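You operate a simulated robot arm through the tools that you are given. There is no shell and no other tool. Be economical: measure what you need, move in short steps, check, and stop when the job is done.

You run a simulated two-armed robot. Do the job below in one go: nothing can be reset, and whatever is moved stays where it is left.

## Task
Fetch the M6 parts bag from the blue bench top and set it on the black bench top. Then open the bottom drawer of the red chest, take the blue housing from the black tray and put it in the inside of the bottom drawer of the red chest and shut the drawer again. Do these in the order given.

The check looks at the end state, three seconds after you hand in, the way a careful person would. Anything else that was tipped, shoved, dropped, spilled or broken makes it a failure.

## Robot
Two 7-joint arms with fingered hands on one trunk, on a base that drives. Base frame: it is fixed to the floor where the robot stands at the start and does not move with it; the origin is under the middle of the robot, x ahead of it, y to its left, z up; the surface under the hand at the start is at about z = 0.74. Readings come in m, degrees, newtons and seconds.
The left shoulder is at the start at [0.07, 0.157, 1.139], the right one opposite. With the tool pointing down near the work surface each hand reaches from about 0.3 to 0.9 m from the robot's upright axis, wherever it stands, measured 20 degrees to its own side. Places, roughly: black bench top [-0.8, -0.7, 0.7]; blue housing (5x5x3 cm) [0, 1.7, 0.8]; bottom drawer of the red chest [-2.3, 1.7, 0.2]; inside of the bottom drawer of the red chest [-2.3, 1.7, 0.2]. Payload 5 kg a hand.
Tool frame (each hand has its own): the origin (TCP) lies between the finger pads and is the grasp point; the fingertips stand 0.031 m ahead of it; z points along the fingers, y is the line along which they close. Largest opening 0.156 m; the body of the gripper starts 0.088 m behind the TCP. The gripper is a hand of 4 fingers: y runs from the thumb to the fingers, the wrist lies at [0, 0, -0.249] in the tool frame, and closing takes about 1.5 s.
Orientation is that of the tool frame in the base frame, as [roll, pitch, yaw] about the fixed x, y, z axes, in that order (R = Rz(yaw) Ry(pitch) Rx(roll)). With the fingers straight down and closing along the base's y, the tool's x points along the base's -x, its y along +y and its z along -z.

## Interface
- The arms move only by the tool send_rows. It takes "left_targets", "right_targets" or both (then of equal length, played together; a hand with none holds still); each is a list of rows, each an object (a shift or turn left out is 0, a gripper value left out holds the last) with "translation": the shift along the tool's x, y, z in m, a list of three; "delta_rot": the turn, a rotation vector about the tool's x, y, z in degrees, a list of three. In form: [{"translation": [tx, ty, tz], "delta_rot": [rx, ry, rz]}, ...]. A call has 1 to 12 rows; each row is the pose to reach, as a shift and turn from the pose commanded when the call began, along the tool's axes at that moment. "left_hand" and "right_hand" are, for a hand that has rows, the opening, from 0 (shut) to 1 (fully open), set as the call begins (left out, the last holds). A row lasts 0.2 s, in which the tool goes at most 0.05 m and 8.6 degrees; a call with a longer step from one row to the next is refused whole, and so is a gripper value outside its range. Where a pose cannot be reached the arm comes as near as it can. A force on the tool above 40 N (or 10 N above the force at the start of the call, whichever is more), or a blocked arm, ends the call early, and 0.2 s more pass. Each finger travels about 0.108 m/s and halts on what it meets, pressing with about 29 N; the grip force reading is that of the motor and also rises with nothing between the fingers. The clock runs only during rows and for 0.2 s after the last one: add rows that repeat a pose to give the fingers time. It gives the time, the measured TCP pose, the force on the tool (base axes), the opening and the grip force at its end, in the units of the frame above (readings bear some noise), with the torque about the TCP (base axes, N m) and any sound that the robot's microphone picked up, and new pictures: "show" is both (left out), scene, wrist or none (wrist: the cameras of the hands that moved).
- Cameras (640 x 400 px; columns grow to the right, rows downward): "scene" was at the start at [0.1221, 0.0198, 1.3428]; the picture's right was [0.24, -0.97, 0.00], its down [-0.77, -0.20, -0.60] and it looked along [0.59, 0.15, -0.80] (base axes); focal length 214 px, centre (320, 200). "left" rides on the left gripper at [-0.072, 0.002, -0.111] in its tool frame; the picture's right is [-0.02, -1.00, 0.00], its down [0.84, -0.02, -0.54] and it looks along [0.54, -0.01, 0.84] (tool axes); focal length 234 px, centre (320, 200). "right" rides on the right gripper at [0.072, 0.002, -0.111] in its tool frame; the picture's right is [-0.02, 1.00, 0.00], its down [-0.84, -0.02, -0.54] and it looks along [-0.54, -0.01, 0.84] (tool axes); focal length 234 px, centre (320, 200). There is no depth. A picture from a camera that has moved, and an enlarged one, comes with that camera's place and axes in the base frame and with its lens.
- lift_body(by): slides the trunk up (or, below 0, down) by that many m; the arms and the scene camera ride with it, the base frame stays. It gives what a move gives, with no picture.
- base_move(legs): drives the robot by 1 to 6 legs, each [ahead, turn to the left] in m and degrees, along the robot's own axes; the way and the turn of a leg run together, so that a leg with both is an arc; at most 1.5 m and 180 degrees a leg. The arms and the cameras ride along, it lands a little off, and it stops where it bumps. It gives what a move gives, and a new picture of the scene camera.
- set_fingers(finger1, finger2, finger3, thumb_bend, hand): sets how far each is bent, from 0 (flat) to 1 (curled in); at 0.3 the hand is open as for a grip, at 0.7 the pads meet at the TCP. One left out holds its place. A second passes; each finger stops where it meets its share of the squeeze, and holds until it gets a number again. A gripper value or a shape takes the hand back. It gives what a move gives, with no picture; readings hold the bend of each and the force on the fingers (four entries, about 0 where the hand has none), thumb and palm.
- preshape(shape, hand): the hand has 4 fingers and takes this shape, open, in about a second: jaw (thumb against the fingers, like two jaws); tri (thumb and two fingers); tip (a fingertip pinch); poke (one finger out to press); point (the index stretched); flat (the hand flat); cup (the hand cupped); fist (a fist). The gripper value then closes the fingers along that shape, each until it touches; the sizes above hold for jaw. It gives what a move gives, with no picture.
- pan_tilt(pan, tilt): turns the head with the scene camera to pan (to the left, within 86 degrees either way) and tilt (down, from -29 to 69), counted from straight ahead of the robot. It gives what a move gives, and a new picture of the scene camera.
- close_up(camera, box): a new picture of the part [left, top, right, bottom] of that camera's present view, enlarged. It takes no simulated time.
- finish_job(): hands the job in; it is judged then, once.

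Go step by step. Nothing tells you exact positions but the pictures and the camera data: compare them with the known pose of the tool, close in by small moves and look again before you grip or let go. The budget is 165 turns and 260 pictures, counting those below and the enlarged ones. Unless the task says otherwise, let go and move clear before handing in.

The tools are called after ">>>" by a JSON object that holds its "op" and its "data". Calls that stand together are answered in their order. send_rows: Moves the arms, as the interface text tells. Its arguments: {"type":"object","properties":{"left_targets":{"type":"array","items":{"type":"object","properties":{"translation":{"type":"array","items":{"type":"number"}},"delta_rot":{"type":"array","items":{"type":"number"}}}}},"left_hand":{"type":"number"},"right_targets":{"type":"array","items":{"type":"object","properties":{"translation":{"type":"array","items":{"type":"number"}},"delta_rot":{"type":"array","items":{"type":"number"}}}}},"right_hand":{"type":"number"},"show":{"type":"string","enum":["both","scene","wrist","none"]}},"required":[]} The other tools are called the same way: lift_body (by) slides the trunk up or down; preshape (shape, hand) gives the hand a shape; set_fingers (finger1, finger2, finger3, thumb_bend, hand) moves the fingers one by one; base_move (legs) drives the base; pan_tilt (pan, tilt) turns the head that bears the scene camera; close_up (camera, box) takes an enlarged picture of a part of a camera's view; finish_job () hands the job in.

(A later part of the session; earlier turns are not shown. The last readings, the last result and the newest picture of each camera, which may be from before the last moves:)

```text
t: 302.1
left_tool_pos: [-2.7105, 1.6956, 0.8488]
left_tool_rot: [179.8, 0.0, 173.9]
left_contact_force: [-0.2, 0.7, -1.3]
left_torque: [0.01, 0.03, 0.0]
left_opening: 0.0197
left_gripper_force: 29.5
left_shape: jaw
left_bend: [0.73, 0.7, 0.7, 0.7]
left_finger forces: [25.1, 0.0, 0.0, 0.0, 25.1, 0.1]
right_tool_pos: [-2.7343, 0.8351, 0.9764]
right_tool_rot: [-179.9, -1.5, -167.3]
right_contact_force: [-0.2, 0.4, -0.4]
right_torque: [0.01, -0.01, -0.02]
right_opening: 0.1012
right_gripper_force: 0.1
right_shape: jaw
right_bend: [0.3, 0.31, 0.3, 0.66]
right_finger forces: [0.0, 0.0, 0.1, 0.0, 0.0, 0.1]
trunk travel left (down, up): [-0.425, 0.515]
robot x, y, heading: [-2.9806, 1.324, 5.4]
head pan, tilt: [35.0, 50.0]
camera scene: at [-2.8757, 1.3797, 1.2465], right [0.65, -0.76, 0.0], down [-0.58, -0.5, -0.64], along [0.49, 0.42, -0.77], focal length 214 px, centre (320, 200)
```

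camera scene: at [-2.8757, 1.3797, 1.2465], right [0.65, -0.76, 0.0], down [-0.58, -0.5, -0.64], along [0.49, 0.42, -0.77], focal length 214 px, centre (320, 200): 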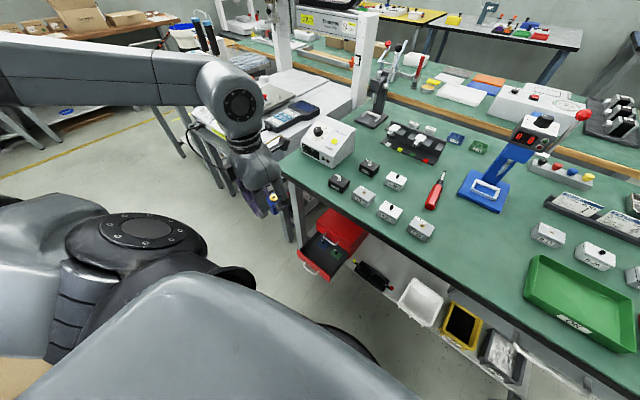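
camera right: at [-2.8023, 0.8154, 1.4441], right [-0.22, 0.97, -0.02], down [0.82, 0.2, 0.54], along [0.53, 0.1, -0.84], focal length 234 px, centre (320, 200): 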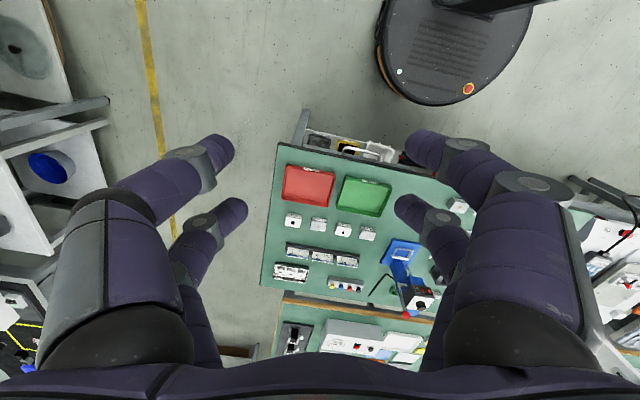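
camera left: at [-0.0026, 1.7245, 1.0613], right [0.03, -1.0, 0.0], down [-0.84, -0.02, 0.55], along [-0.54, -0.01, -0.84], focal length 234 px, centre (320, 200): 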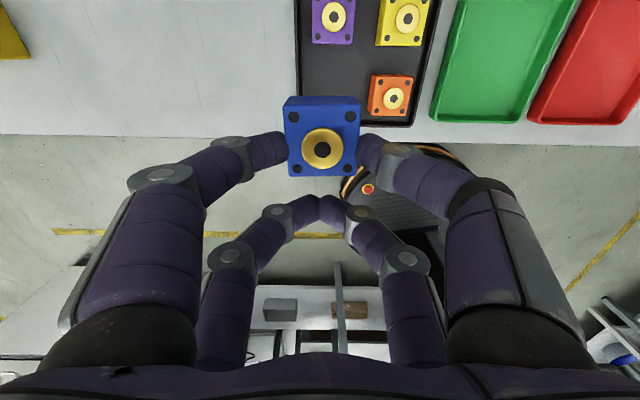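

The forearm runs clear to the back left. I'll lower the rest of the way.

>>> {"op": "lift_body", "data": {"by": -0.38}}

>>> {"op": "pan_tilt", "data": {"pan": 35, "tilt": 52}}

>>> {"op": "close_up", "data": {"camera": "left", "box": [0, 0, 640, 400]}}

```text
t: 305.7
left_tool_pos: [-2.7112, 1.6963, 0.469]
left_tool_rot: [180.0, 0.0, 173.9]
left_contact_force: [-0.1, -0.2, -1.3]
left_torque: [0.01, 0.06, -0.01]
left_opening: 0.0196
left_gripper_force: 29.0
left_shape: jaw
left_bend: [0.73, 0.7, 0.7, 0.7]
left_finger forces: [25.1, 0.0, 0.0, 0.1, 25.1, 0.1]
right_tool_pos: [-2.7336, 0.8347, 0.5963]
right_tool_rot: [-179.9, -1.5, -167.3]
right_contact_force: [-0.5, -0.9, -0.6]
right_torque: [0.03, -0.02, -0.02]
right_opening: 0.1018
right_gripper_force: 0.0
right_shape: jaw
right_bend: [0.3, 0.31, 0.3, 0.66]
right_finger forces: [0.0, 0.0, 0.0, 0.0, 0.0, 0.0]
trunk travel left (down, up): [-0.045, 0.895]
robot x, y, heading: [-2.9835, 1.3199, 5.3]
head pan, tilt: [35.0, 50.0]
```

```text
t: 306.4
left_tool_pos: [-2.7111, 1.6963, 0.4679]
left_tool_rot: [180.0, 0.0, 173.9]
left_contact_force: [-0.5, -0.1, -2.5]
left_torque: [0.03, 0.01, 0.01]
left_opening: 0.0197
left_gripper_force: 28.5
left_shape: jaw
left_bend: [0.73, 0.7, 0.7, 0.7]
left_finger forces: [25.2, 0.1, 0.0, 0.1, 25.1, 0.0]
right_tool_pos: [-2.733, 0.8342, 0.5971]
right_tool_rot: [-179.9, -1.6, -167.2]
right_contact_force: [-1.0, 0.0, 0.1]
right_torque: [0.02, -0.02, 0.03]
right_opening: 0.1013
right_gripper_force: 0.0
right_shape: jaw
right_bend: [0.3, 0.31, 0.3, 0.66]
right_finger forces: [0.2, 0.1, 0.0, 0.0, 0.0, 0.1]
trunk travel left (down, up): [-0.045, 0.895]
robot x, y, heading: [-2.9851, 1.3256, 5.4]
head pan, tilt: [35.0, 52.0]
camera scene: at [-2.8771, 1.3785, 0.8639], right [0.65, -0.76, 0.0], down [-0.6, -0.51, -0.62], along [0.47, 0.4, -0.79], focal length 214 px, centre (320, 200)
```

scene: 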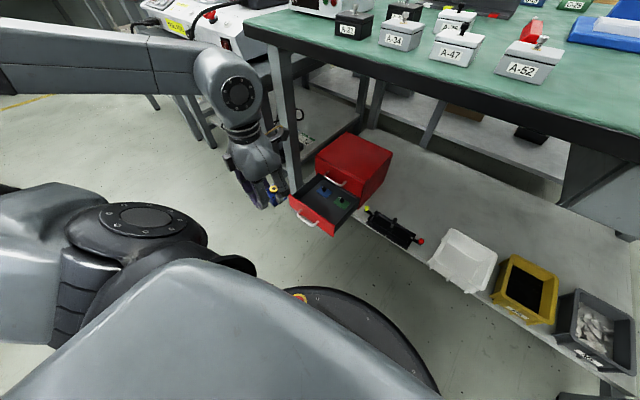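

```text
1.00 times, centred on (320, 200) of left (not enlarged: the box is as wide or as high as the picture)
camera zoom: at [-2.6378, 1.6903, 0.5793], right [-0.08, -1.0, 0.0], down [-0.84, 0.07, 0.55], along [-0.54, 0.05, -0.84], focal length 234 px, centre (320, 200)
```

zoom: 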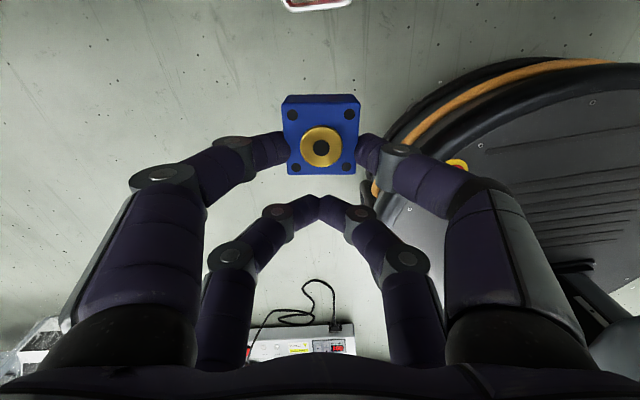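

>>> {"op": "close_up", "data": {"camera": "scene", "box": [272, 140, 400, 220]}}

>>> {"op": "send_rows", "data": {"left_targets": [{"translation": [0, 0, 0.03], "delta_rot": [0, -1, -1.5]}, {"translation": [0, 0, 0.06], "delta_rot": [0, -2, -3]}, {"translation": [0, 0, 0.09], "delta_rot": [0, -3, -4.5]}, {"translation": [0, 0, 0.12], "delta_rot": [0, -4, -6]}, {"translation": [0, 0, 0.125], "delta_rot": [0, -5, -6]}, {"translation": [0, 0, 0.125], "delta_rot": [0, -5, -6]}], "show": "both"}}

```text
5.00 times, centred on (336, 180) of scene
camera zoom: at [-2.8771, 1.3785, 0.8639], right [0.65, -0.76, 0.0], down [-0.6, -0.51, -0.62], along [0.47, 0.4, -0.79], focal length 1072 px, centre (240, 300)
```

zoom: 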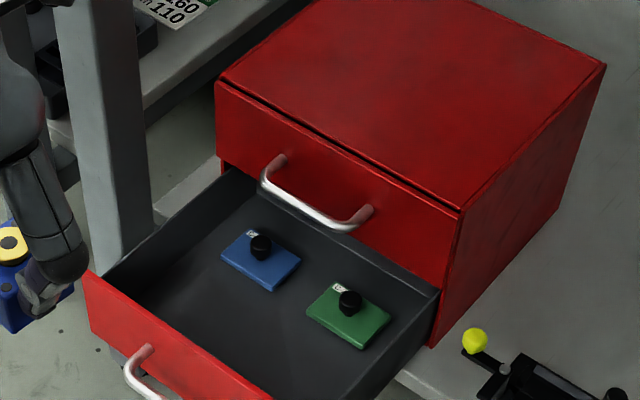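

```text
t: 307.8
left_tool_pos: [-2.7101, 1.6947, 0.3432]
left_tool_rot: [-179.7, 4.9, 179.9]
left_contact_force: [1.0, -0.1, -1.7]
left_torque: [0.03, 0.05, -0.01]
left_opening: 0.0196
left_gripper_force: 28.7
left_shape: jaw
left_bend: [0.73, 0.7, 0.7, 0.7]
left_finger forces: [25.5, 0.0, 0.0, 0.0, 25.5, 0.1]
left hand out of reach, approached as far as the arm can: row 3
right_tool_pos: [-2.7342, 0.8345, 0.5966]
right_tool_rot: [-179.8, -1.4, -167.2]
right_contact_force: [-0.4, 0.1, 0.8]
right_torque: [-0.01, -0.02, -0.03]
right_opening: 0.1014
right_gripper_force: 0.0
right_shape: jaw
right_bend: [0.3, 0.31, 0.3, 0.66]
right_finger forces: [0.0, 0.0, 0.0, 0.0, 0.0, 0.1]
trunk travel left (down, up): [-0.045, 0.895]
robot x, y, heading: [-2.9855, 1.324, 5.3]
head pan, tilt: [35.0, 52.0]
camera scene: at [-2.8771, 1.3783, 0.8639], right [0.65, -0.76, 0.0], down [-0.6, -0.51, -0.62], along [0.47, 0.4, -0.79], focal length 214 px, centre (320, 200)
camera left: at [-2.6459, 1.6986, 0.4601], right [0.02, -1.0, 0.01], down [-0.88, -0.02, 0.47], along [-0.47, -0.02, -0.88], focal length 234 px, centre (320, 200)
```

scene: 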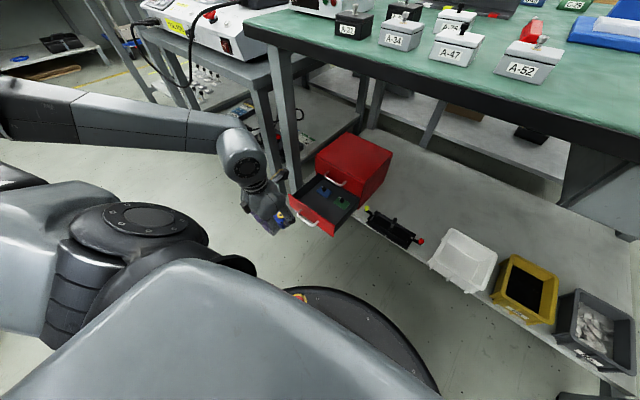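
left: 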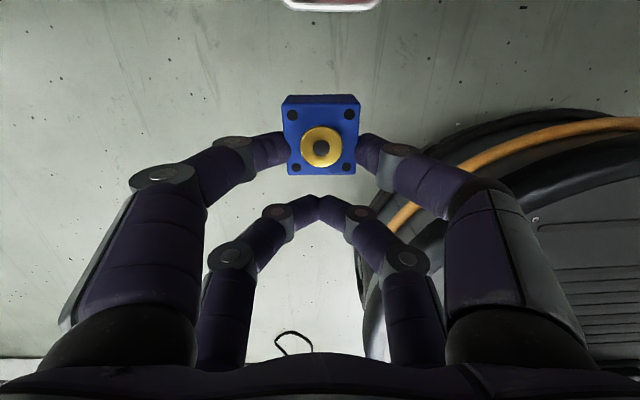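

>>> {"op": "send_rows", "data": {"left_targets": [{"translation": [-0.04, -0.001, 0.0035]}, {"translation": [-0.08, -0.002, 0.007]}, {"translation": [-0.12, -0.004, 0.0105]}, {"translation": [-0.15, -0.004, 0.013]}, {"translation": [-0.15, -0.004, 0.013]}]}}

>>> {"op": "close_up", "data": {"camera": "scene", "box": [240, 120, 400, 220]}}

```text
t: 309.0
left_tool_pos: [-2.5591, 1.69, 0.3435]
left_tool_rot: [-179.9, 5.0, 179.9]
left_contact_force: [0.6, -0.2, -2.1]
left_torque: [0.0, 0.03, -0.03]
left_opening: 0.0195
left_gripper_force: 28.5
left_shape: jaw
left_bend: [0.73, 0.7, 0.7, 0.7]
left_finger forces: [25.2, 0.1, 0.0, 0.0, 25.2, 0.0]
right_tool_pos: [-2.7342, 0.8344, 0.5972]
right_tool_rot: [-179.9, -1.6, -167.4]
right_contact_force: [0.6, 0.0, 0.3]
right_torque: [0.0, 0.03, 0.04]
right_opening: 0.1015
right_gripper_force: 0.1
right_shape: jaw
right_bend: [0.3, 0.31, 0.3, 0.66]
right_finger forces: [0.1, 0.0, 0.1, 0.1, 0.0, 0.0]
trunk travel left (down, up): [-0.045, 0.895]
robot x, y, heading: [-2.9861, 1.3261, 5.5]
head pan, tilt: [35.0, 52.0]
camera scene: at [-2.8771, 1.3786, 0.8639], right [0.65, -0.76, 0.0], down [-0.6, -0.51, -0.62], along [0.47, 0.4, -0.79], focal length 214 px, centre (320, 200)
camera left: at [-2.4958, 1.6929, 0.46], right [0.02, -1.0, 0.01], down [-0.88, -0.02, 0.47], along [-0.47, -0.02, -0.88], focal length 234 px, centre (320, 200)
```

scene: 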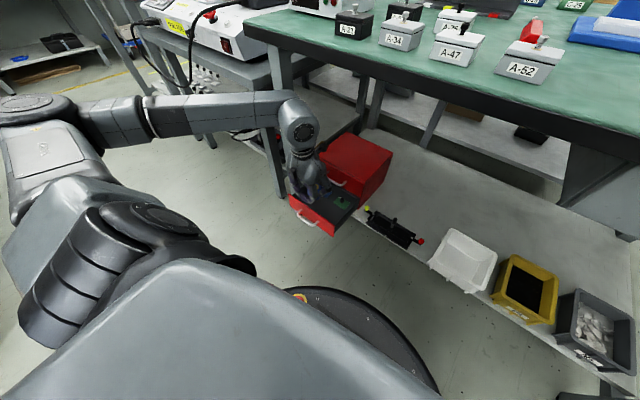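
left: 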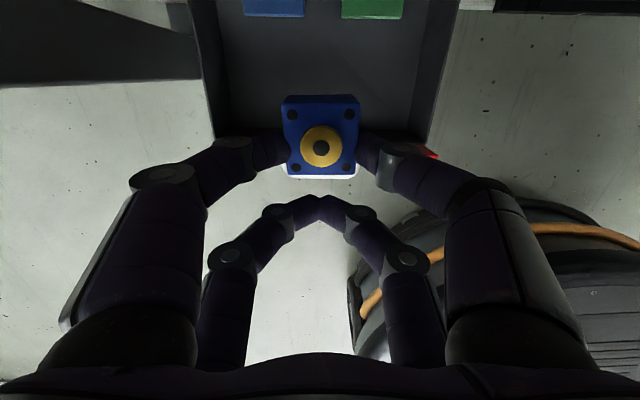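

```text
4.00 times, centred on (320, 170) of scene
camera zoom: at [-2.8771, 1.3786, 0.8639], right [0.65, -0.76, 0.0], down [-0.6, -0.51, -0.62], along [0.47, 0.4, -0.79], focal length 858 px, centre (320, 320)
```

zoom: 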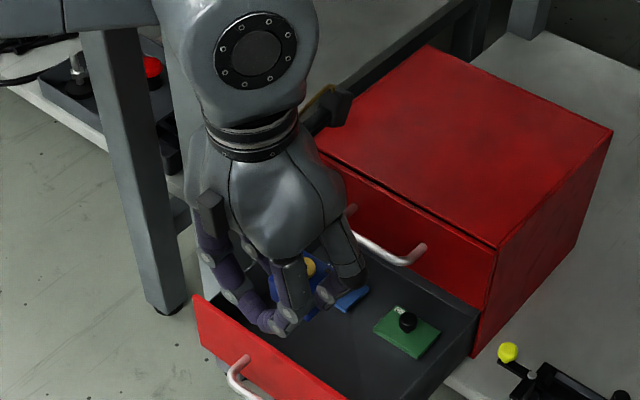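

>>> {"op": "send_rows", "data": {"left_targets": [{"translation": [0, 0, 0.01]}, {"translation": [-0.002, 0, 0.022]}, {"translation": [-0.025, 0, 0.024]}, {"translation": [-0.045, 0, 0.026]}, {"translation": [-0.045, 0, 0.026]}], "show": "wrist"}}

>>> {"op": "close_up", "data": {"camera": "scene", "box": [240, 120, 400, 220]}}

```text
t: 310.2
left_tool_pos: [-2.513, 1.6899, 0.3211]
left_tool_rot: [-179.8, 4.9, 179.9]
left_contact_force: [-1.2, 0.1, -1.3]
left_torque: [-0.01, 0.01, -0.01]
left_opening: 0.0196
left_gripper_force: 28.9
left_shape: jaw
left_bend: [0.73, 0.7, 0.7, 0.7]
left_finger forces: [25.2, 0.0, 0.1, 0.1, 25.1, 0.1]
right_tool_pos: [-2.7356, 0.8335, 0.5979]
right_tool_rot: [-179.9, -1.4, -167.2]
right_contact_force: [0.4, -0.3, -0.2]
right_torque: [-0.03, -0.03, -0.04]
right_opening: 0.1014
right_gripper_force: 0.0
right_shape: jaw
right_bend: [0.3, 0.31, 0.3, 0.66]
right_finger forces: [0.2, 0.1, 0.0, 0.0, 0.0, 0.0]
trunk travel left (down, up): [-0.045, 0.895]
robot x, y, heading: [-2.9805, 1.325, 5.2]
head pan, tilt: [35.0, 52.0]
camera left: at [-2.4497, 1.6928, 0.4375], right [0.02, -1.0, 0.01], down [-0.88, -0.02, 0.47], along [-0.47, -0.01, -0.88], focal length 234 px, centre (320, 200)
```

left: 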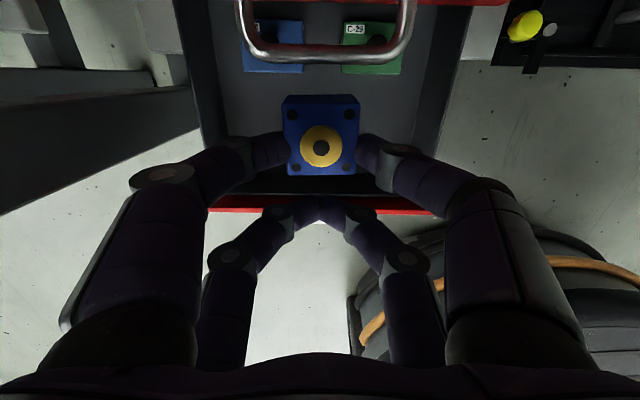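

```text
4.00 times, centred on (320, 170) of scene
camera zoom: at [-2.877, 1.3785, 0.8639], right [0.65, -0.76, 0.0], down [-0.6, -0.51, -0.62], along [0.47, 0.4, -0.79], focal length 858 px, centre (320, 320)
```

zoom: 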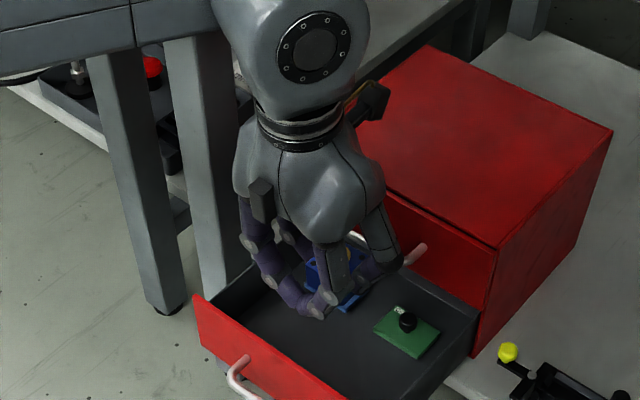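

>>> {"op": "send_rows", "data": {"left_targets": [{"translation": [0, 0, 0.012]}, {"translation": [0, 0, 0.024]}, {"translation": [-0.004, 0, 0.026]}, {"translation": [-0.006, 0, 0.026]}, {"translation": [-0.006, 0, 0.026]}], "show": "wrist"}}

>>> {"op": "close_up", "data": {"camera": "scene", "box": [280, 150, 376, 210]}}

```text
t: 311.4
left_tool_pos: [-2.5054, 1.6911, 0.2952]
left_tool_rot: [-179.7, 5.0, 180.0]
left_contact_force: [0.4, 0.2, -1.8]
left_torque: [-0.02, 0.05, 0.01]
left_opening: 0.0194
left_gripper_force: 28.6
left_shape: jaw
left_bend: [0.73, 0.7, 0.7, 0.7]
left_finger forces: [25.1, 0.1, 0.0, 0.0, 25.1, 0.0]
right_tool_pos: [-2.734, 0.8345, 0.5956]
right_tool_rot: [-179.9, -1.6, -167.3]
right_contact_force: [0.1, -0.2, 1.5]
right_torque: [0.02, 0.01, 0.03]
right_opening: 0.1016
right_gripper_force: 0.0
right_shape: jaw
right_bend: [0.3, 0.31, 0.3, 0.66]
right_finger forces: [0.0, 0.0, 0.0, 0.0, 0.0, 0.0]
trunk travel left (down, up): [-0.045, 0.895]
robot x, y, heading: [-2.9845, 1.3232, 5.4]
head pan, tilt: [35.0, 52.0]
camera left: at [-2.4428, 1.6945, 0.4119], right [0.02, -1.0, 0.01], down [-0.88, -0.02, 0.47], along [-0.47, -0.01, -0.88], focal length 234 px, centre (320, 200)
```

left: 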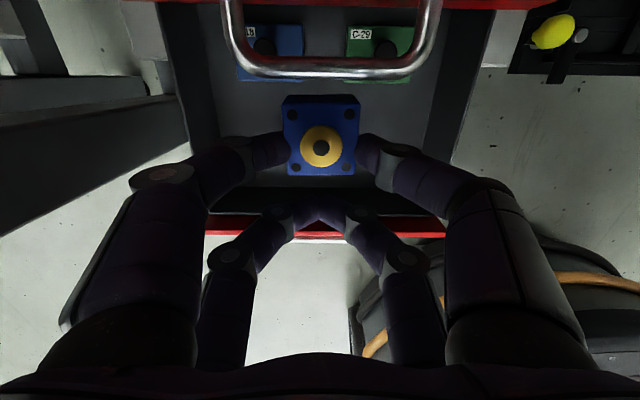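

```text
6.67 times, centred on (328, 180) of scene
camera zoom: at [-2.8771, 1.3785, 0.8639], right [0.65, -0.76, 0.0], down [-0.6, -0.51, -0.62], along [0.47, 0.4, -0.79], focal length 1430 px, centre (267, 333)
```

zoom: 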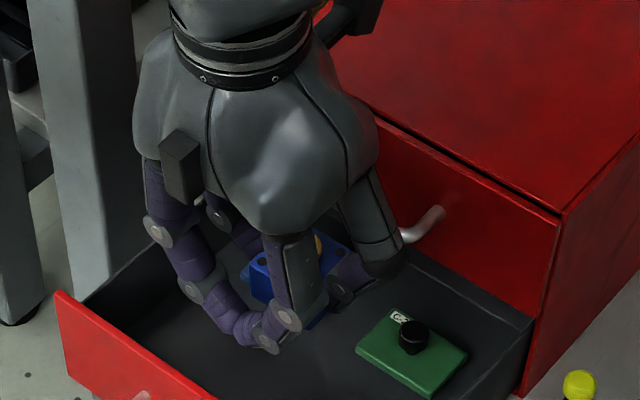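

Margins are about 8 mm on both sides. I'll lower carefully.

>>> {"op": "send_rows", "data": {"left_targets": [{"translation": [0.001, 0, 0.012]}, {"translation": [0.002, 0, 0.024]}, {"translation": [0.003, 0, 0.036]}, {"translation": [0.004, 0, 0.046]}, {"translation": [0.004, 0, 0.046]}], "show": "wrist"}}

>>> {"op": "close_up", "data": {"camera": "scene", "box": [280, 150, 376, 210]}}

```text
t: 312.6
left_tool_pos: [-2.5047, 1.69, 0.2507]
left_tool_rot: [-179.8, 5.0, 179.8]
left_contact_force: [-0.8, -0.5, -2.2]
left_torque: [0.01, 0.07, -0.01]
left_opening: 0.0193
left_gripper_force: 29.2
left_shape: jaw
left_bend: [0.73, 0.7, 0.7, 0.7]
left_finger forces: [25.1, 0.0, 0.0, 0.0, 25.1, 0.0]
right_tool_pos: [-2.7345, 0.8355, 0.5959]
right_tool_rot: [-179.9, -1.5, -167.3]
right_contact_force: [0.2, -0.2, 0.5]
right_torque: [-0.01, 0.01, 0.0]
right_opening: 0.1012
right_gripper_force: 0.1
right_shape: jaw
right_bend: [0.3, 0.31, 0.3, 0.66]
right_finger forces: [0.1, 0.1, 0.0, 0.0, 0.0, 0.1]
trunk travel left (down, up): [-0.045, 0.895]
robot x, y, heading: [-2.9884, 1.3202, 5.2]
head pan, tilt: [35.0, 52.0]
camera left: at [-2.4408, 1.6934, 0.3673], right [0.02, -1.0, 0.01], down [-0.88, -0.02, 0.47], along [-0.47, -0.02, -0.88], focal length 234 px, centre (320, 200)
```

left: 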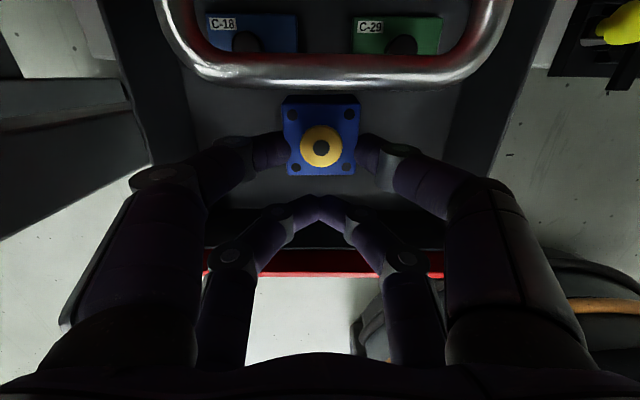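

```text
6.67 times, centred on (328, 180) of scene
camera zoom: at [-2.8771, 1.3785, 0.8639], right [0.65, -0.76, 0.0], down [-0.6, -0.51, -0.62], along [0.47, 0.4, -0.79], focal length 1430 px, centre (267, 333)
```

zoom: 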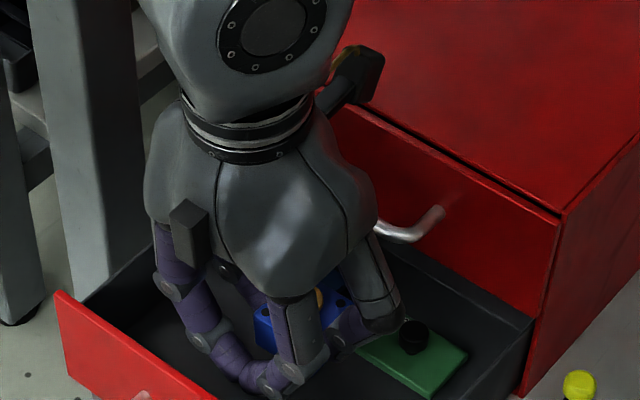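

>>> {"op": "send_rows", "data": {"left_targets": [{"translation": [0.0005, 0, 0.006]}, {"translation": [0.001, 0, 0.012]}, {"translation": [0.001, 0, 0.012]}], "show": "none"}}

>>> {"op": "send_rows", "data": {"left_targets": [{"translation": [0, 0, 0.002]}, {"translation": [0, 0, 0.004]}, {"translation": [0, 0, 0.004]}], "show": "none"}}

>>> {"op": "send_rows", "data": {"left_targets": [{"translation": [0, 0, 0.002]}, {"translation": [0, 0, 0.004]}, {"translation": [0, 0, 0.004]}], "show": "wrist"}}

```text
t: 313.4
left_tool_pos: [-2.5036, 1.6908, 0.2386]
left_tool_rot: [-179.7, 5.1, 179.9]
left_contact_force: [0.1, -0.7, -1.7]
left_torque: [0.02, 0.03, 0.03]
left_opening: 0.0194
left_gripper_force: 28.8
left_shape: jaw
left_bend: [0.73, 0.7, 0.7, 0.7]
left_finger forces: [25.1, 0.0, 0.0, 0.0, 25.1, 0.1]
right_tool_pos: [-2.7356, 0.8351, 0.596]
right_tool_rot: [-179.9, -1.6, -167.3]
right_contact_force: [0.5, -0.1, 0.1]
right_torque: [-0.01, -0.01, -0.04]
right_opening: 0.1016
right_gripper_force: 0.0
right_shape: jaw
right_bend: [0.3, 0.31, 0.3, 0.66]
right_finger forces: [0.1, 0.0, 0.1, 0.0, 0.0, 0.0]
trunk travel left (down, up): [-0.045, 0.895]
robot x, y, heading: [-2.9833, 1.3232, 5.5]
head pan, tilt: [35.0, 52.0]
```

```text
t: 314.2
left_tool_pos: [-2.5057, 1.6905, 0.2365]
left_tool_rot: [-179.8, 5.1, 179.9]
left_contact_force: [-0.9, -0.2, -2.2]
left_torque: [0.02, 0.02, 0.0]
left_opening: 0.0195
left_gripper_force: 29.0
left_shape: jaw
left_bend: [0.73, 0.7, 0.7, 0.7]
left_finger forces: [25.2, 0.0, 0.0, 0.0, 25.1, 0.0]
right_tool_pos: [-2.7332, 0.8346, 0.5963]
right_tool_rot: [-179.8, -1.5, -167.3]
right_contact_force: [-0.3, -0.3, 0.6]
right_torque: [-0.02, 0.02, -0.01]
right_opening: 0.1015
right_gripper_force: 0.0
right_shape: jaw
right_bend: [0.3, 0.31, 0.3, 0.66]
right_finger forces: [0.0, 0.0, 0.0, 0.1, 0.0, 0.1]
trunk travel left (down, up): [-0.045, 0.895]
robot x, y, heading: [-2.9865, 1.3252, 5.2]
head pan, tilt: [35.0, 52.0]
```

```text
t: 315.0
left_tool_pos: [-2.504, 1.6913, 0.2299]
left_tool_rot: [-179.7, 5.1, 179.9]
left_contact_force: [0.6, 0.8, -1.4]
left_torque: [-0.01, 0.03, -0.01]
left_opening: 0.0194
left_gripper_force: 29.2
left_shape: jaw
left_bend: [0.73, 0.7, 0.7, 0.7]
left_finger forces: [25.2, 0.0, 0.0, 0.1, 25.1, 0.0]
right_tool_pos: [-2.7346, 0.8349, 0.5974]
right_tool_rot: [-179.9, -1.6, -167.3]
right_contact_force: [1.0, 0.2, -0.2]
right_torque: [0.02, 0.0, -0.02]
right_opening: 0.1015
right_gripper_force: 0.1
right_shape: jaw
right_bend: [0.3, 0.31, 0.3, 0.66]
right_finger forces: [0.0, 0.0, 0.0, 0.0, 0.1, 0.0]
trunk travel left (down, up): [-0.045, 0.895]
robot x, y, heading: [-2.9864, 1.3249, 5.4]
head pan, tilt: [35.0, 52.0]
camera left: at [-2.4406, 1.6947, 0.3471], right [0.02, -1.0, 0.01], down [-0.88, -0.02, 0.47], along [-0.47, -0.01, -0.88], focal length 234 px, centre (320, 200)
```

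left: 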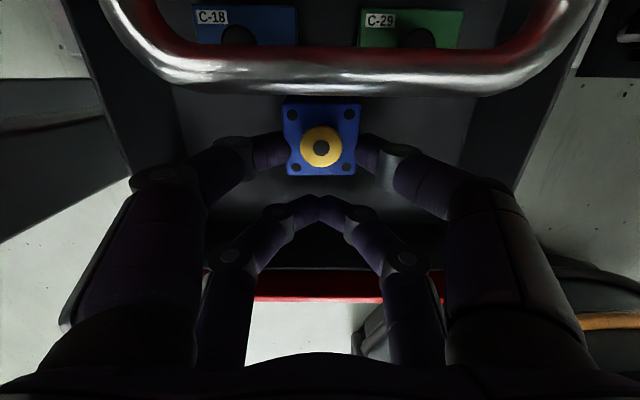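

>>> {"op": "send_rows", "data": {"left_targets": [{"translation": [0, 0, 0.002]}, {"translation": [0, 0, 0.004]}, {"translation": [0, 0, 0.004]}], "show": "none"}}

>>> {"op": "send_rows", "data": {"left_targets": [{"translation": [0, 0, 0.002]}, {"translation": [0, 0, 0.003]}, {"translation": [0, 0, 0.003]}], "show": "none"}}

```text
t: 315.8
left_tool_pos: [-2.5036, 1.6921, 0.2277]
left_tool_rot: [-179.7, 5.0, 179.9]
left_contact_force: [0.1, -0.2, -1.8]
left_torque: [0.04, 0.03, -0.01]
left_opening: 0.0196
left_gripper_force: 28.7
left_shape: jaw
left_bend: [0.73, 0.7, 0.7, 0.7]
left_finger forces: [25.1, 0.1, 0.1, 0.0, 25.1, 0.0]
right_tool_pos: [-2.7355, 0.8339, 0.5966]
right_tool_rot: [-179.9, -1.4, -167.3]
right_contact_force: [0.4, -0.1, -0.7]
right_torque: [-0.01, -0.01, -0.01]
right_opening: 0.1012
right_gripper_force: 0.0
right_shape: jaw
right_bend: [0.3, 0.31, 0.3, 0.66]
right_finger forces: [0.0, 0.0, 0.1, 0.0, 0.1, 0.1]
trunk travel left (down, up): [-0.045, 0.895]
robot x, y, heading: [-2.988, 1.3213, 5.1]
head pan, tilt: [35.0, 52.0]
```

```text
t: 316.6
left_tool_pos: [-2.5026, 1.6917, 0.2238]
left_tool_rot: [-179.8, 5.1, 179.8]
left_contact_force: [1.5, 1.3, 6.9]
left_torque: [0.04, -0.12, 0.03]
left_opening: 0.0196
left_gripper_force: 29.1
left_shape: jaw
left_bend: [0.73, 0.7, 0.7, 0.7]
left_finger forces: [27.6, 0.0, 0.0, 0.0, 26.3, 0.1]
right_tool_pos: [-2.7337, 0.8343, 0.5974]
right_tool_rot: [180.0, -1.5, -167.3]
right_contact_force: [-0.1, 0.0, -0.1]
right_torque: [0.0, 0.02, 0.02]
right_opening: 0.1015
right_gripper_force: 0.0
right_shape: jaw
right_bend: [0.3, 0.31, 0.3, 0.66]
right_finger forces: [0.0, 0.0, 0.1, 0.0, 0.0, 0.2]
trunk travel left (down, up): [-0.045, 0.895]
robot x, y, heading: [-2.9813, 1.322, 5.2]
head pan, tilt: [35.0, 52.0]
```

The housing has touched the drawer floor. I'll open the hand gently.

>>> {"op": "send_rows", "data": {"left_targets": [{}, {}, {}, {}], "left_hand": 0.38, "show": "wrist"}}

```text
t: 317.6
left_tool_pos: [-2.504, 1.6924, 0.2236]
left_tool_rot: [-179.7, 5.1, 179.8]
left_contact_force: [-0.8, -0.8, 0.4]
left_torque: [0.0, 0.0, 0.0]
left_opening: 0.0589
left_gripper_force: 0.2
left_shape: jaw
left_bend: [0.74, 0.74, 0.74, 0.7]
left_finger forces: [0.1, 0.1, 0.0, 0.0, 0.1, 0.1]
right_tool_pos: [-2.7347, 0.8351, 0.5964]
right_tool_rot: [-179.8, -1.5, -167.3]
right_contact_force: [0.0, 0.1, -0.9]
right_torque: [-0.01, 0.03, -0.03]
right_opening: 0.1015
right_gripper_force: 0.1
right_shape: jaw
right_bend: [0.3, 0.31, 0.3, 0.66]
right_finger forces: [0.0, 0.0, 0.1, 0.1, 0.1, 0.0]
trunk travel left (down, up): [-0.045, 0.895]
robot x, y, heading: [-2.9847, 1.3258, 5.3]
head pan, tilt: [35.0, 52.0]
camera left: at [-2.4405, 1.6941, 0.34], right [0.02, -1.0, 0.01], down [-0.88, -0.02, 0.47], along [-0.47, -0.01, -0.88], focal length 234 px, centre (320, 200)
```

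left: 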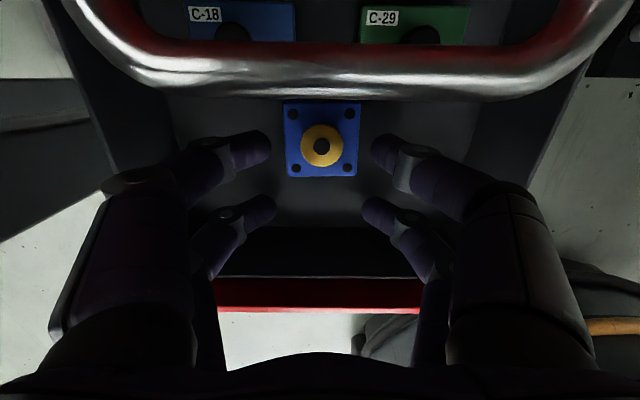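

>>> {"op": "send_rows", "data": {"left_targets": [{"translation": [-0.001, 0, -0.012]}, {"translation": [-0.003, 0, -0.03]}, {"translation": [-0.005, 0, -0.05]}, {"translation": [-0.006, 0, -0.072]}, {"translation": [0.002, 0, -0.094]}, {"translation": [0.002, 0, -0.1]}, {"translation": [0.03, 0, -0.112]}, {"translation": [0.07, 0, -0.12]}, {"translation": [0.11, 0, -0.122]}, {"translation": [0.15, 0, -0.125]}, {"translation": [0.18, 0, -0.13]}, {"translation": [0.18, 0, -0.13]}]}}

>>> {"op": "close_up", "data": {"camera": "scene", "box": [272, 140, 400, 220]}}

```text
t: 320.2
left_tool_pos: [-2.695, 1.6903, 0.3387]
left_tool_rot: [-179.8, 5.0, 179.9]
left_contact_force: [0.1, 0.5, 0.1]
left_torque: [0.01, 0.01, -0.01]
left_opening: 0.0588
left_gripper_force: 0.0
left_shape: jaw
left_bend: [0.74, 0.74, 0.74, 0.7]
left_finger forces: [0.0, 0.0, 0.0, 0.0, 0.0, 0.0]
right_tool_pos: [-2.7336, 0.8355, 0.5959]
right_tool_rot: [-179.9, -1.5, -167.2]
right_contact_force: [0.0, -0.4, -0.6]
right_torque: [-0.03, -0.01, 0.0]
right_opening: 0.1016
right_gripper_force: 0.1
right_shape: jaw
right_bend: [0.3, 0.31, 0.3, 0.66]
right_finger forces: [0.1, 0.0, 0.0, 0.0, 0.0, 0.0]
trunk travel left (down, up): [-0.045, 0.895]
robot x, y, heading: [-2.9859, 1.3255, 5.3]
head pan, tilt: [35.0, 52.0]
camera scene: at [-2.8772, 1.3783, 0.8639], right [0.65, -0.76, 0.0], down [-0.6, -0.51, -0.62], along [0.47, 0.4, -0.79], focal length 214 px, centre (320, 200)
camera left: at [-2.6316, 1.6933, 0.456], right [0.02, -1.0, 0.01], down [-0.88, -0.02, 0.47], along [-0.47, -0.02, -0.88], focal length 234 px, centre (320, 200)
```

scene: 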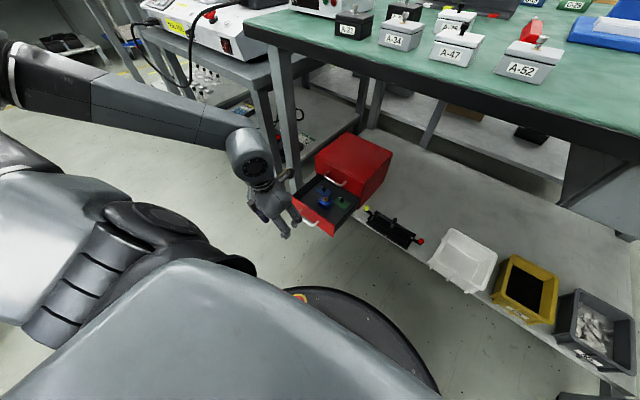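
left: 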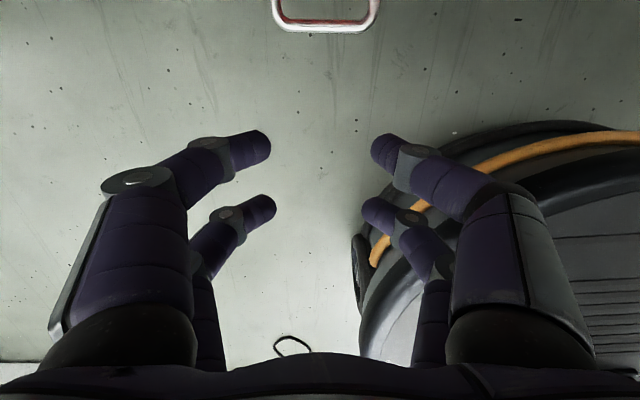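

```text
5.00 times, centred on (336, 180) of scene
camera zoom: at [-2.8772, 1.3783, 0.8639], right [0.65, -0.76, 0.0], down [-0.6, -0.51, -0.62], along [0.47, 0.4, -0.79], focal length 1072 px, centre (240, 300)
```

zoom: 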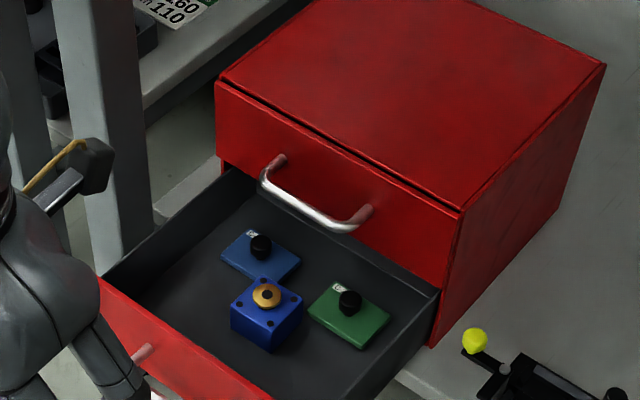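

The housing sits flat in the drawer beside the other parts. Now I'll close the fingers and point the hand forward to push the drawer shut.

>>> {"op": "send_rows", "data": {"left_targets": [{"delta_rot": [0, -8.5, 0]}, {"delta_rot": [0, -17, 0]}, {"delta_rot": [0, -25.5, 0]}, {"delta_rot": [0, -34, 0]}, {"delta_rot": [0, -42.5, 0]}, {"delta_rot": [0, -51, 0]}, {"delta_rot": [0, -59.5, 0]}, {"delta_rot": [0, -68, 0]}, {"delta_rot": [0, -76.5, 0]}, {"delta_rot": [0, -85, 0]}, {"delta_rot": [0, -85, 0]}], "left_hand": 0.0}}

```text
t: 322.6
left_tool_pos: [-2.6932, 1.691, 0.3369]
left_tool_rot: [-83.9, 89.7, -84.0]
left_contact_force: [0.3, -0.4, 0.9]
left_torque: [-0.01, -0.01, -0.01]
left_opening: 0.0
left_gripper_force: 29.1
left_shape: jaw
left_bend: [0.7, 0.7, 0.7, 0.7]
left_finger forces: [0.0, 0.1, 0.1, 0.1, 0.0, 0.0]
left hand out of reach, approached as far as the arm can: row 1, 2, 3, 4, 5, 6, 7
right_tool_pos: [-2.7347, 0.8347, 0.5971]
right_tool_rot: [-179.8, -1.4, -167.3]
right_contact_force: [0.1, -0.7, -1.2]
right_torque: [0.0, 0.02, 0.0]
right_opening: 0.1014
right_gripper_force: 0.1
right_shape: jaw
right_bend: [0.3, 0.3, 0.3, 0.66]
right_finger forces: [0.0, 0.0, 0.1, 0.0, 0.0, 0.0]
trunk travel left (down, up): [-0.045, 0.895]
robot x, y, heading: [-2.9823, 1.3258, 5.7]
head pan, tilt: [35.0, 52.0]
camera scene: at [-2.8772, 1.3787, 0.8639], right [0.65, -0.76, 0.0], down [-0.6, -0.51, -0.62], along [0.47, 0.4, -0.79], focal length 214 px, centre (320, 200)
camera left: at [-2.803, 1.6948, 0.4088], right [0.0, -1.0, 0.03], down [-0.54, -0.02, -0.84], along [0.84, -0.02, -0.54], focal length 234 px, centre (320, 200)
```

scene: 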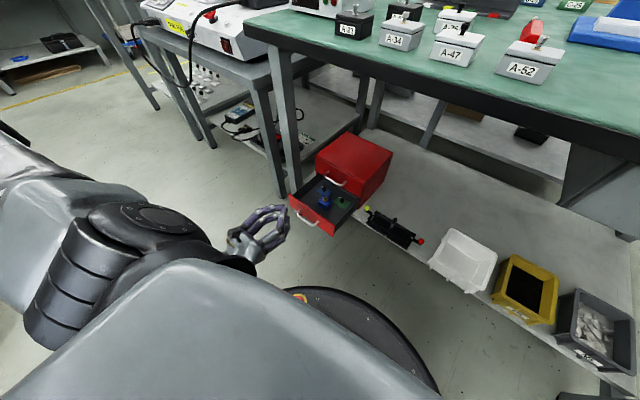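
left: 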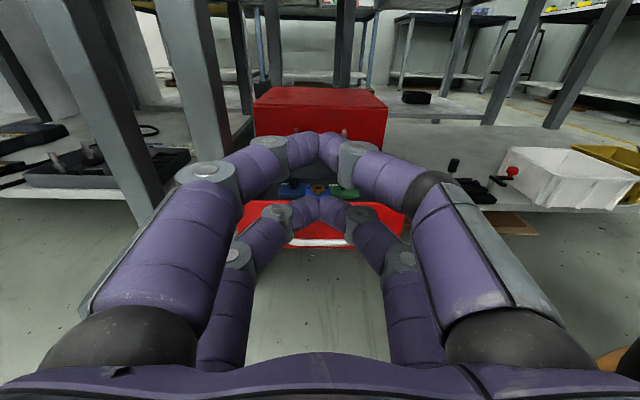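

>>> {"op": "send_rows", "data": {"left_targets": [{"translation": [0.04, 0, 0]}, {"translation": [0.08, 0, 0]}, {"translation": [0.12, -0.002, 0]}, {"translation": [0.124, -0.002, 0]}, {"translation": [0.124, -0.002, 0.03]}, {"translation": [0.124, -0.002, 0.06]}, {"translation": [0.124, -0.002, 0.06]}], "show": "wrist"}}

```text
t: 324.2
left_tool_pos: [-2.6323, 1.6895, 0.2139]
left_tool_rot: [-95.9, 89.7, -95.9]
left_contact_force: [-0.1, 0.9, 0.0]
left_torque: [0.01, 0.01, 0.0]
left_opening: 0.0
left_gripper_force: 28.7
left_shape: jaw
left_bend: [0.7, 0.7, 0.7, 0.7]
left_finger forces: [0.0, 0.1, 0.1, 0.0, 0.1, 0.0]
right_tool_pos: [-2.7352, 0.8341, 0.597]
right_tool_rot: [-180.0, -1.6, -167.3]
right_contact_force: [-0.2, -0.1, 0.2]
right_torque: [0.03, 0.01, 0.01]
right_opening: 0.1013
right_gripper_force: 0.1
right_shape: jaw
right_bend: [0.3, 0.3, 0.3, 0.66]
right_finger forces: [0.0, 0.1, 0.1, 0.0, 0.1, 0.1]
trunk travel left (down, up): [-0.045, 0.895]
robot x, y, heading: [-2.985, 1.3255, 5.2]
head pan, tilt: [35.0, 52.0]
camera left: at [-2.7417, 1.6934, 0.2857], right [0.0, -1.0, 0.03], down [-0.55, -0.02, -0.84], along [0.84, -0.02, -0.54], focal length 234 px, centre (320, 200)
```

left: 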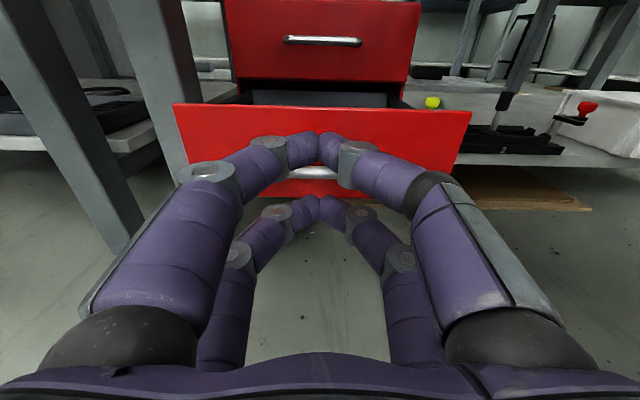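

>>> {"op": "send_rows", "data": {"left_targets": [{"translation": [0, 0, 0.015]}, {"translation": [0, 0, 0.03]}, {"translation": [0, 0, 0.045]}, {"translation": [0, 0, 0.06]}, {"translation": [0, 0, 0.075]}, {"translation": [0, 0, 0.09]}, {"translation": [0, 0, 0.1]}, {"translation": [0, 0, 0.11]}, {"translation": [0, 0, 0.12]}, {"translation": [0, 0, 0.13]}, {"translation": [0, 0, 0.14]}, {"translation": [0, 0, 0.14]}]}}

>>> {"op": "close_up", "data": {"camera": "scene", "box": [272, 140, 400, 220]}}

```text
t: 326.8
left_tool_pos: [-2.4946, 1.6895, 0.2139]
left_tool_rot: [-95.9, 89.8, -95.9]
left_contact_force: [0.6, -0.4, -0.1]
left_torque: [0.0, 0.04, 0.02]
left_opening: 0.0
left_gripper_force: 29.1
left_shape: jaw
left_bend: [0.7, 0.7, 0.7, 0.7]
left_finger forces: [0.0, 0.0, 0.0, 0.1, 0.1, 0.0]
right_tool_pos: [-2.7342, 0.8345, 0.5963]
right_tool_rot: [-179.9, -1.5, -167.3]
right_contact_force: [-0.3, -0.2, -0.8]
right_torque: [-0.01, -0.01, 0.02]
right_opening: 0.1015
right_gripper_force: 0.1
right_shape: jaw
right_bend: [0.3, 0.3, 0.3, 0.66]
right_finger forces: [0.1, 0.0, 0.0, 0.0, 0.1, 0.0]
trunk travel left (down, up): [-0.045, 0.895]
robot x, y, heading: [-2.9862, 1.322, 5.2]
head pan, tilt: [35.0, 52.0]
camera scene: at [-2.8772, 1.3785, 0.8639], right [0.65, -0.76, 0.0], down [-0.6, -0.51, -0.62], along [0.47, 0.4, -0.79], focal length 214 px, centre (320, 200)
camera left: at [-2.6051, 1.693, 0.2849], right [0.0, -1.0, 0.03], down [-0.55, -0.02, -0.84], along [0.84, -0.02, -0.54], focal length 234 px, centre (320, 200)
```

scene: 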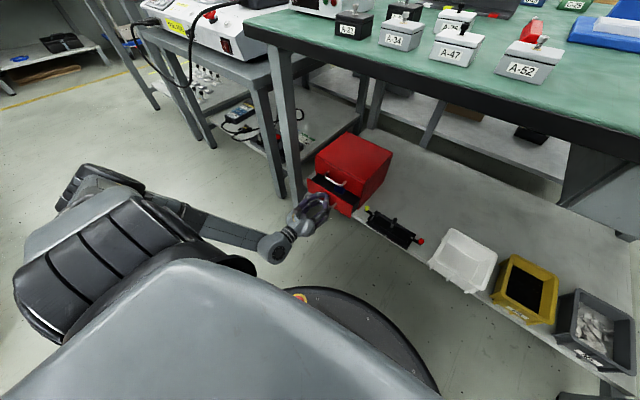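
left: 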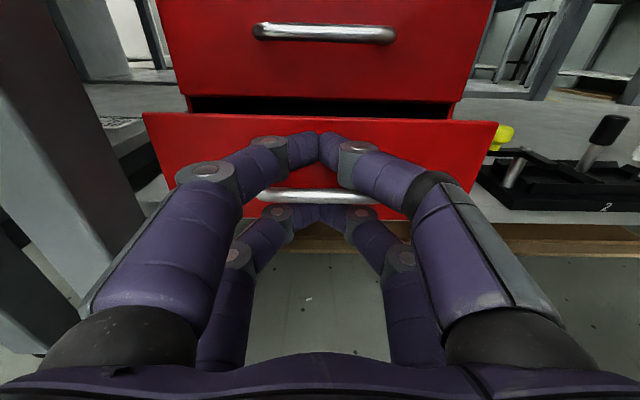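

```text
5.00 times, centred on (336, 180) of scene
camera zoom: at [-2.8772, 1.3785, 0.8639], right [0.65, -0.76, 0.0], down [-0.6, -0.51, -0.62], along [0.47, 0.4, -0.79], focal length 1072 px, centre (240, 300)
```

zoom: 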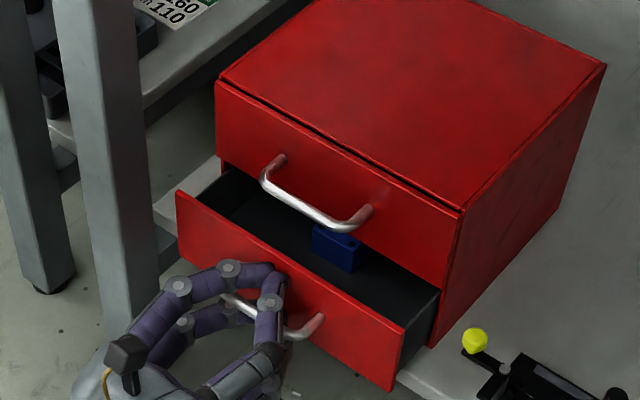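

>>> {"op": "send_rows", "data": {"left_targets": [{"translation": [0, 0, 0.008]}, {"translation": [0, 0, 0.016]}, {"translation": [0, 0, 0.024]}, {"translation": [0, 0, 0.032]}, {"translation": [0, 0, 0.038]}, {"translation": [0, 0, 0.043]}, {"translation": [0, 0, 0.048]}, {"translation": [0, 0, 0.052]}, {"translation": [0, 0, 0.056]}, {"translation": [0, 0, 0.06]}, {"translation": [0, 0, 0.06]}]}}

>>> {"op": "close_up", "data": {"camera": "scene", "box": [272, 140, 400, 220]}}

```text
t: 328.7
left_tool_pos: [-2.4446, 1.6884, 0.2122]
left_tool_rot: [-162.3, 89.8, -162.4]
left_contact_force: [-9.0, -0.7, 1.7]
left_torque: [0.05, -0.25, 0.04]
left_opening: 0.0
left_gripper_force: 28.9
left_shape: jaw
left_bend: [0.7, 0.7, 0.7, 0.7]
left_finger forces: [0.0, 0.0, 0.1, 0.1, 0.0, 0.0]
right_tool_pos: [-2.7331, 0.8346, 0.5965]
right_tool_rot: [-180.0, -1.4, -167.2]
right_contact_force: [-0.2, 0.1, 0.7]
right_torque: [-0.03, 0.01, 0.01]
right_opening: 0.1014
right_gripper_force: 0.1
right_shape: jaw
right_bend: [0.3, 0.3, 0.3, 0.66]
right_finger forces: [0.0, 0.0, 0.1, 0.1, 0.1, 0.0]
trunk travel left (down, up): [-0.045, 0.895]
robot x, y, heading: [-2.985, 1.3215, 5.4]
head pan, tilt: [35.0, 52.0]
stopped in row 9 (left hand): the force on the tool passed its limit at 48 N (the readings are from after the stop); the commanded pose is now the measured one
camera scene: at [-2.8781, 1.3788, 0.8639], right [0.65, -0.76, 0.0], down [-0.6, -0.51, -0.62], along [0.47, 0.4, -0.79], focal length 214 px, centre (320, 200)
camera left: at [-2.554, 1.6922, 0.2841], right [0.0, -1.0, 0.02], down [-0.55, -0.02, -0.84], along [0.84, -0.02, -0.55], focal length 234 px, centre (320, 200)
```

scene: 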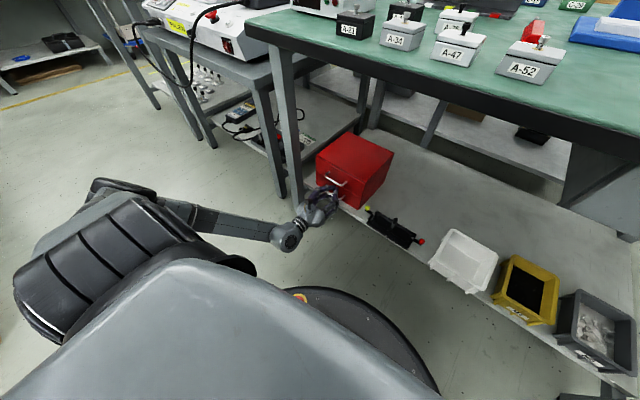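
left: 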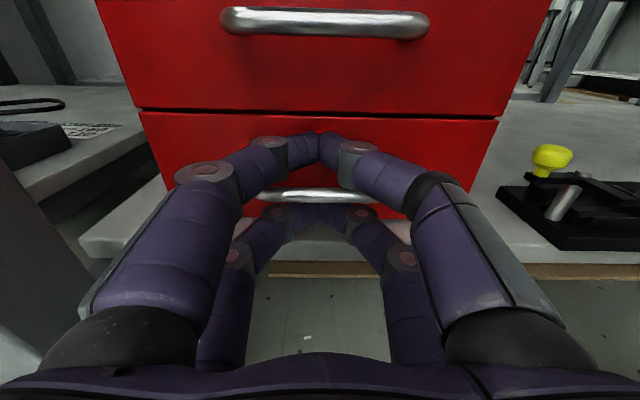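

```text
5.00 times, centred on (336, 180) of scene
camera zoom: at [-2.8781, 1.3788, 0.8639], right [0.65, -0.76, 0.0], down [-0.6, -0.51, -0.62], along [0.47, 0.4, -0.79], focal length 1072 px, centre (240, 300)
```

zoom: 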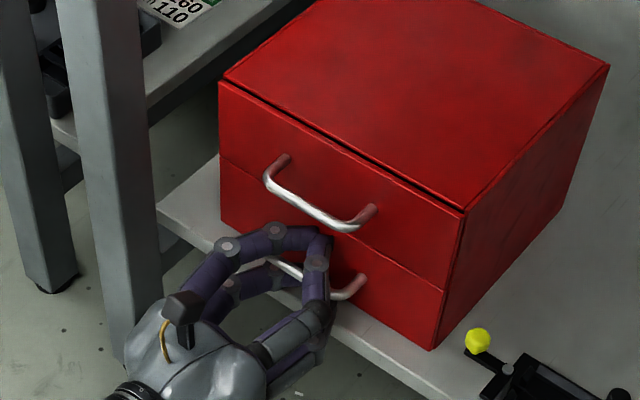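

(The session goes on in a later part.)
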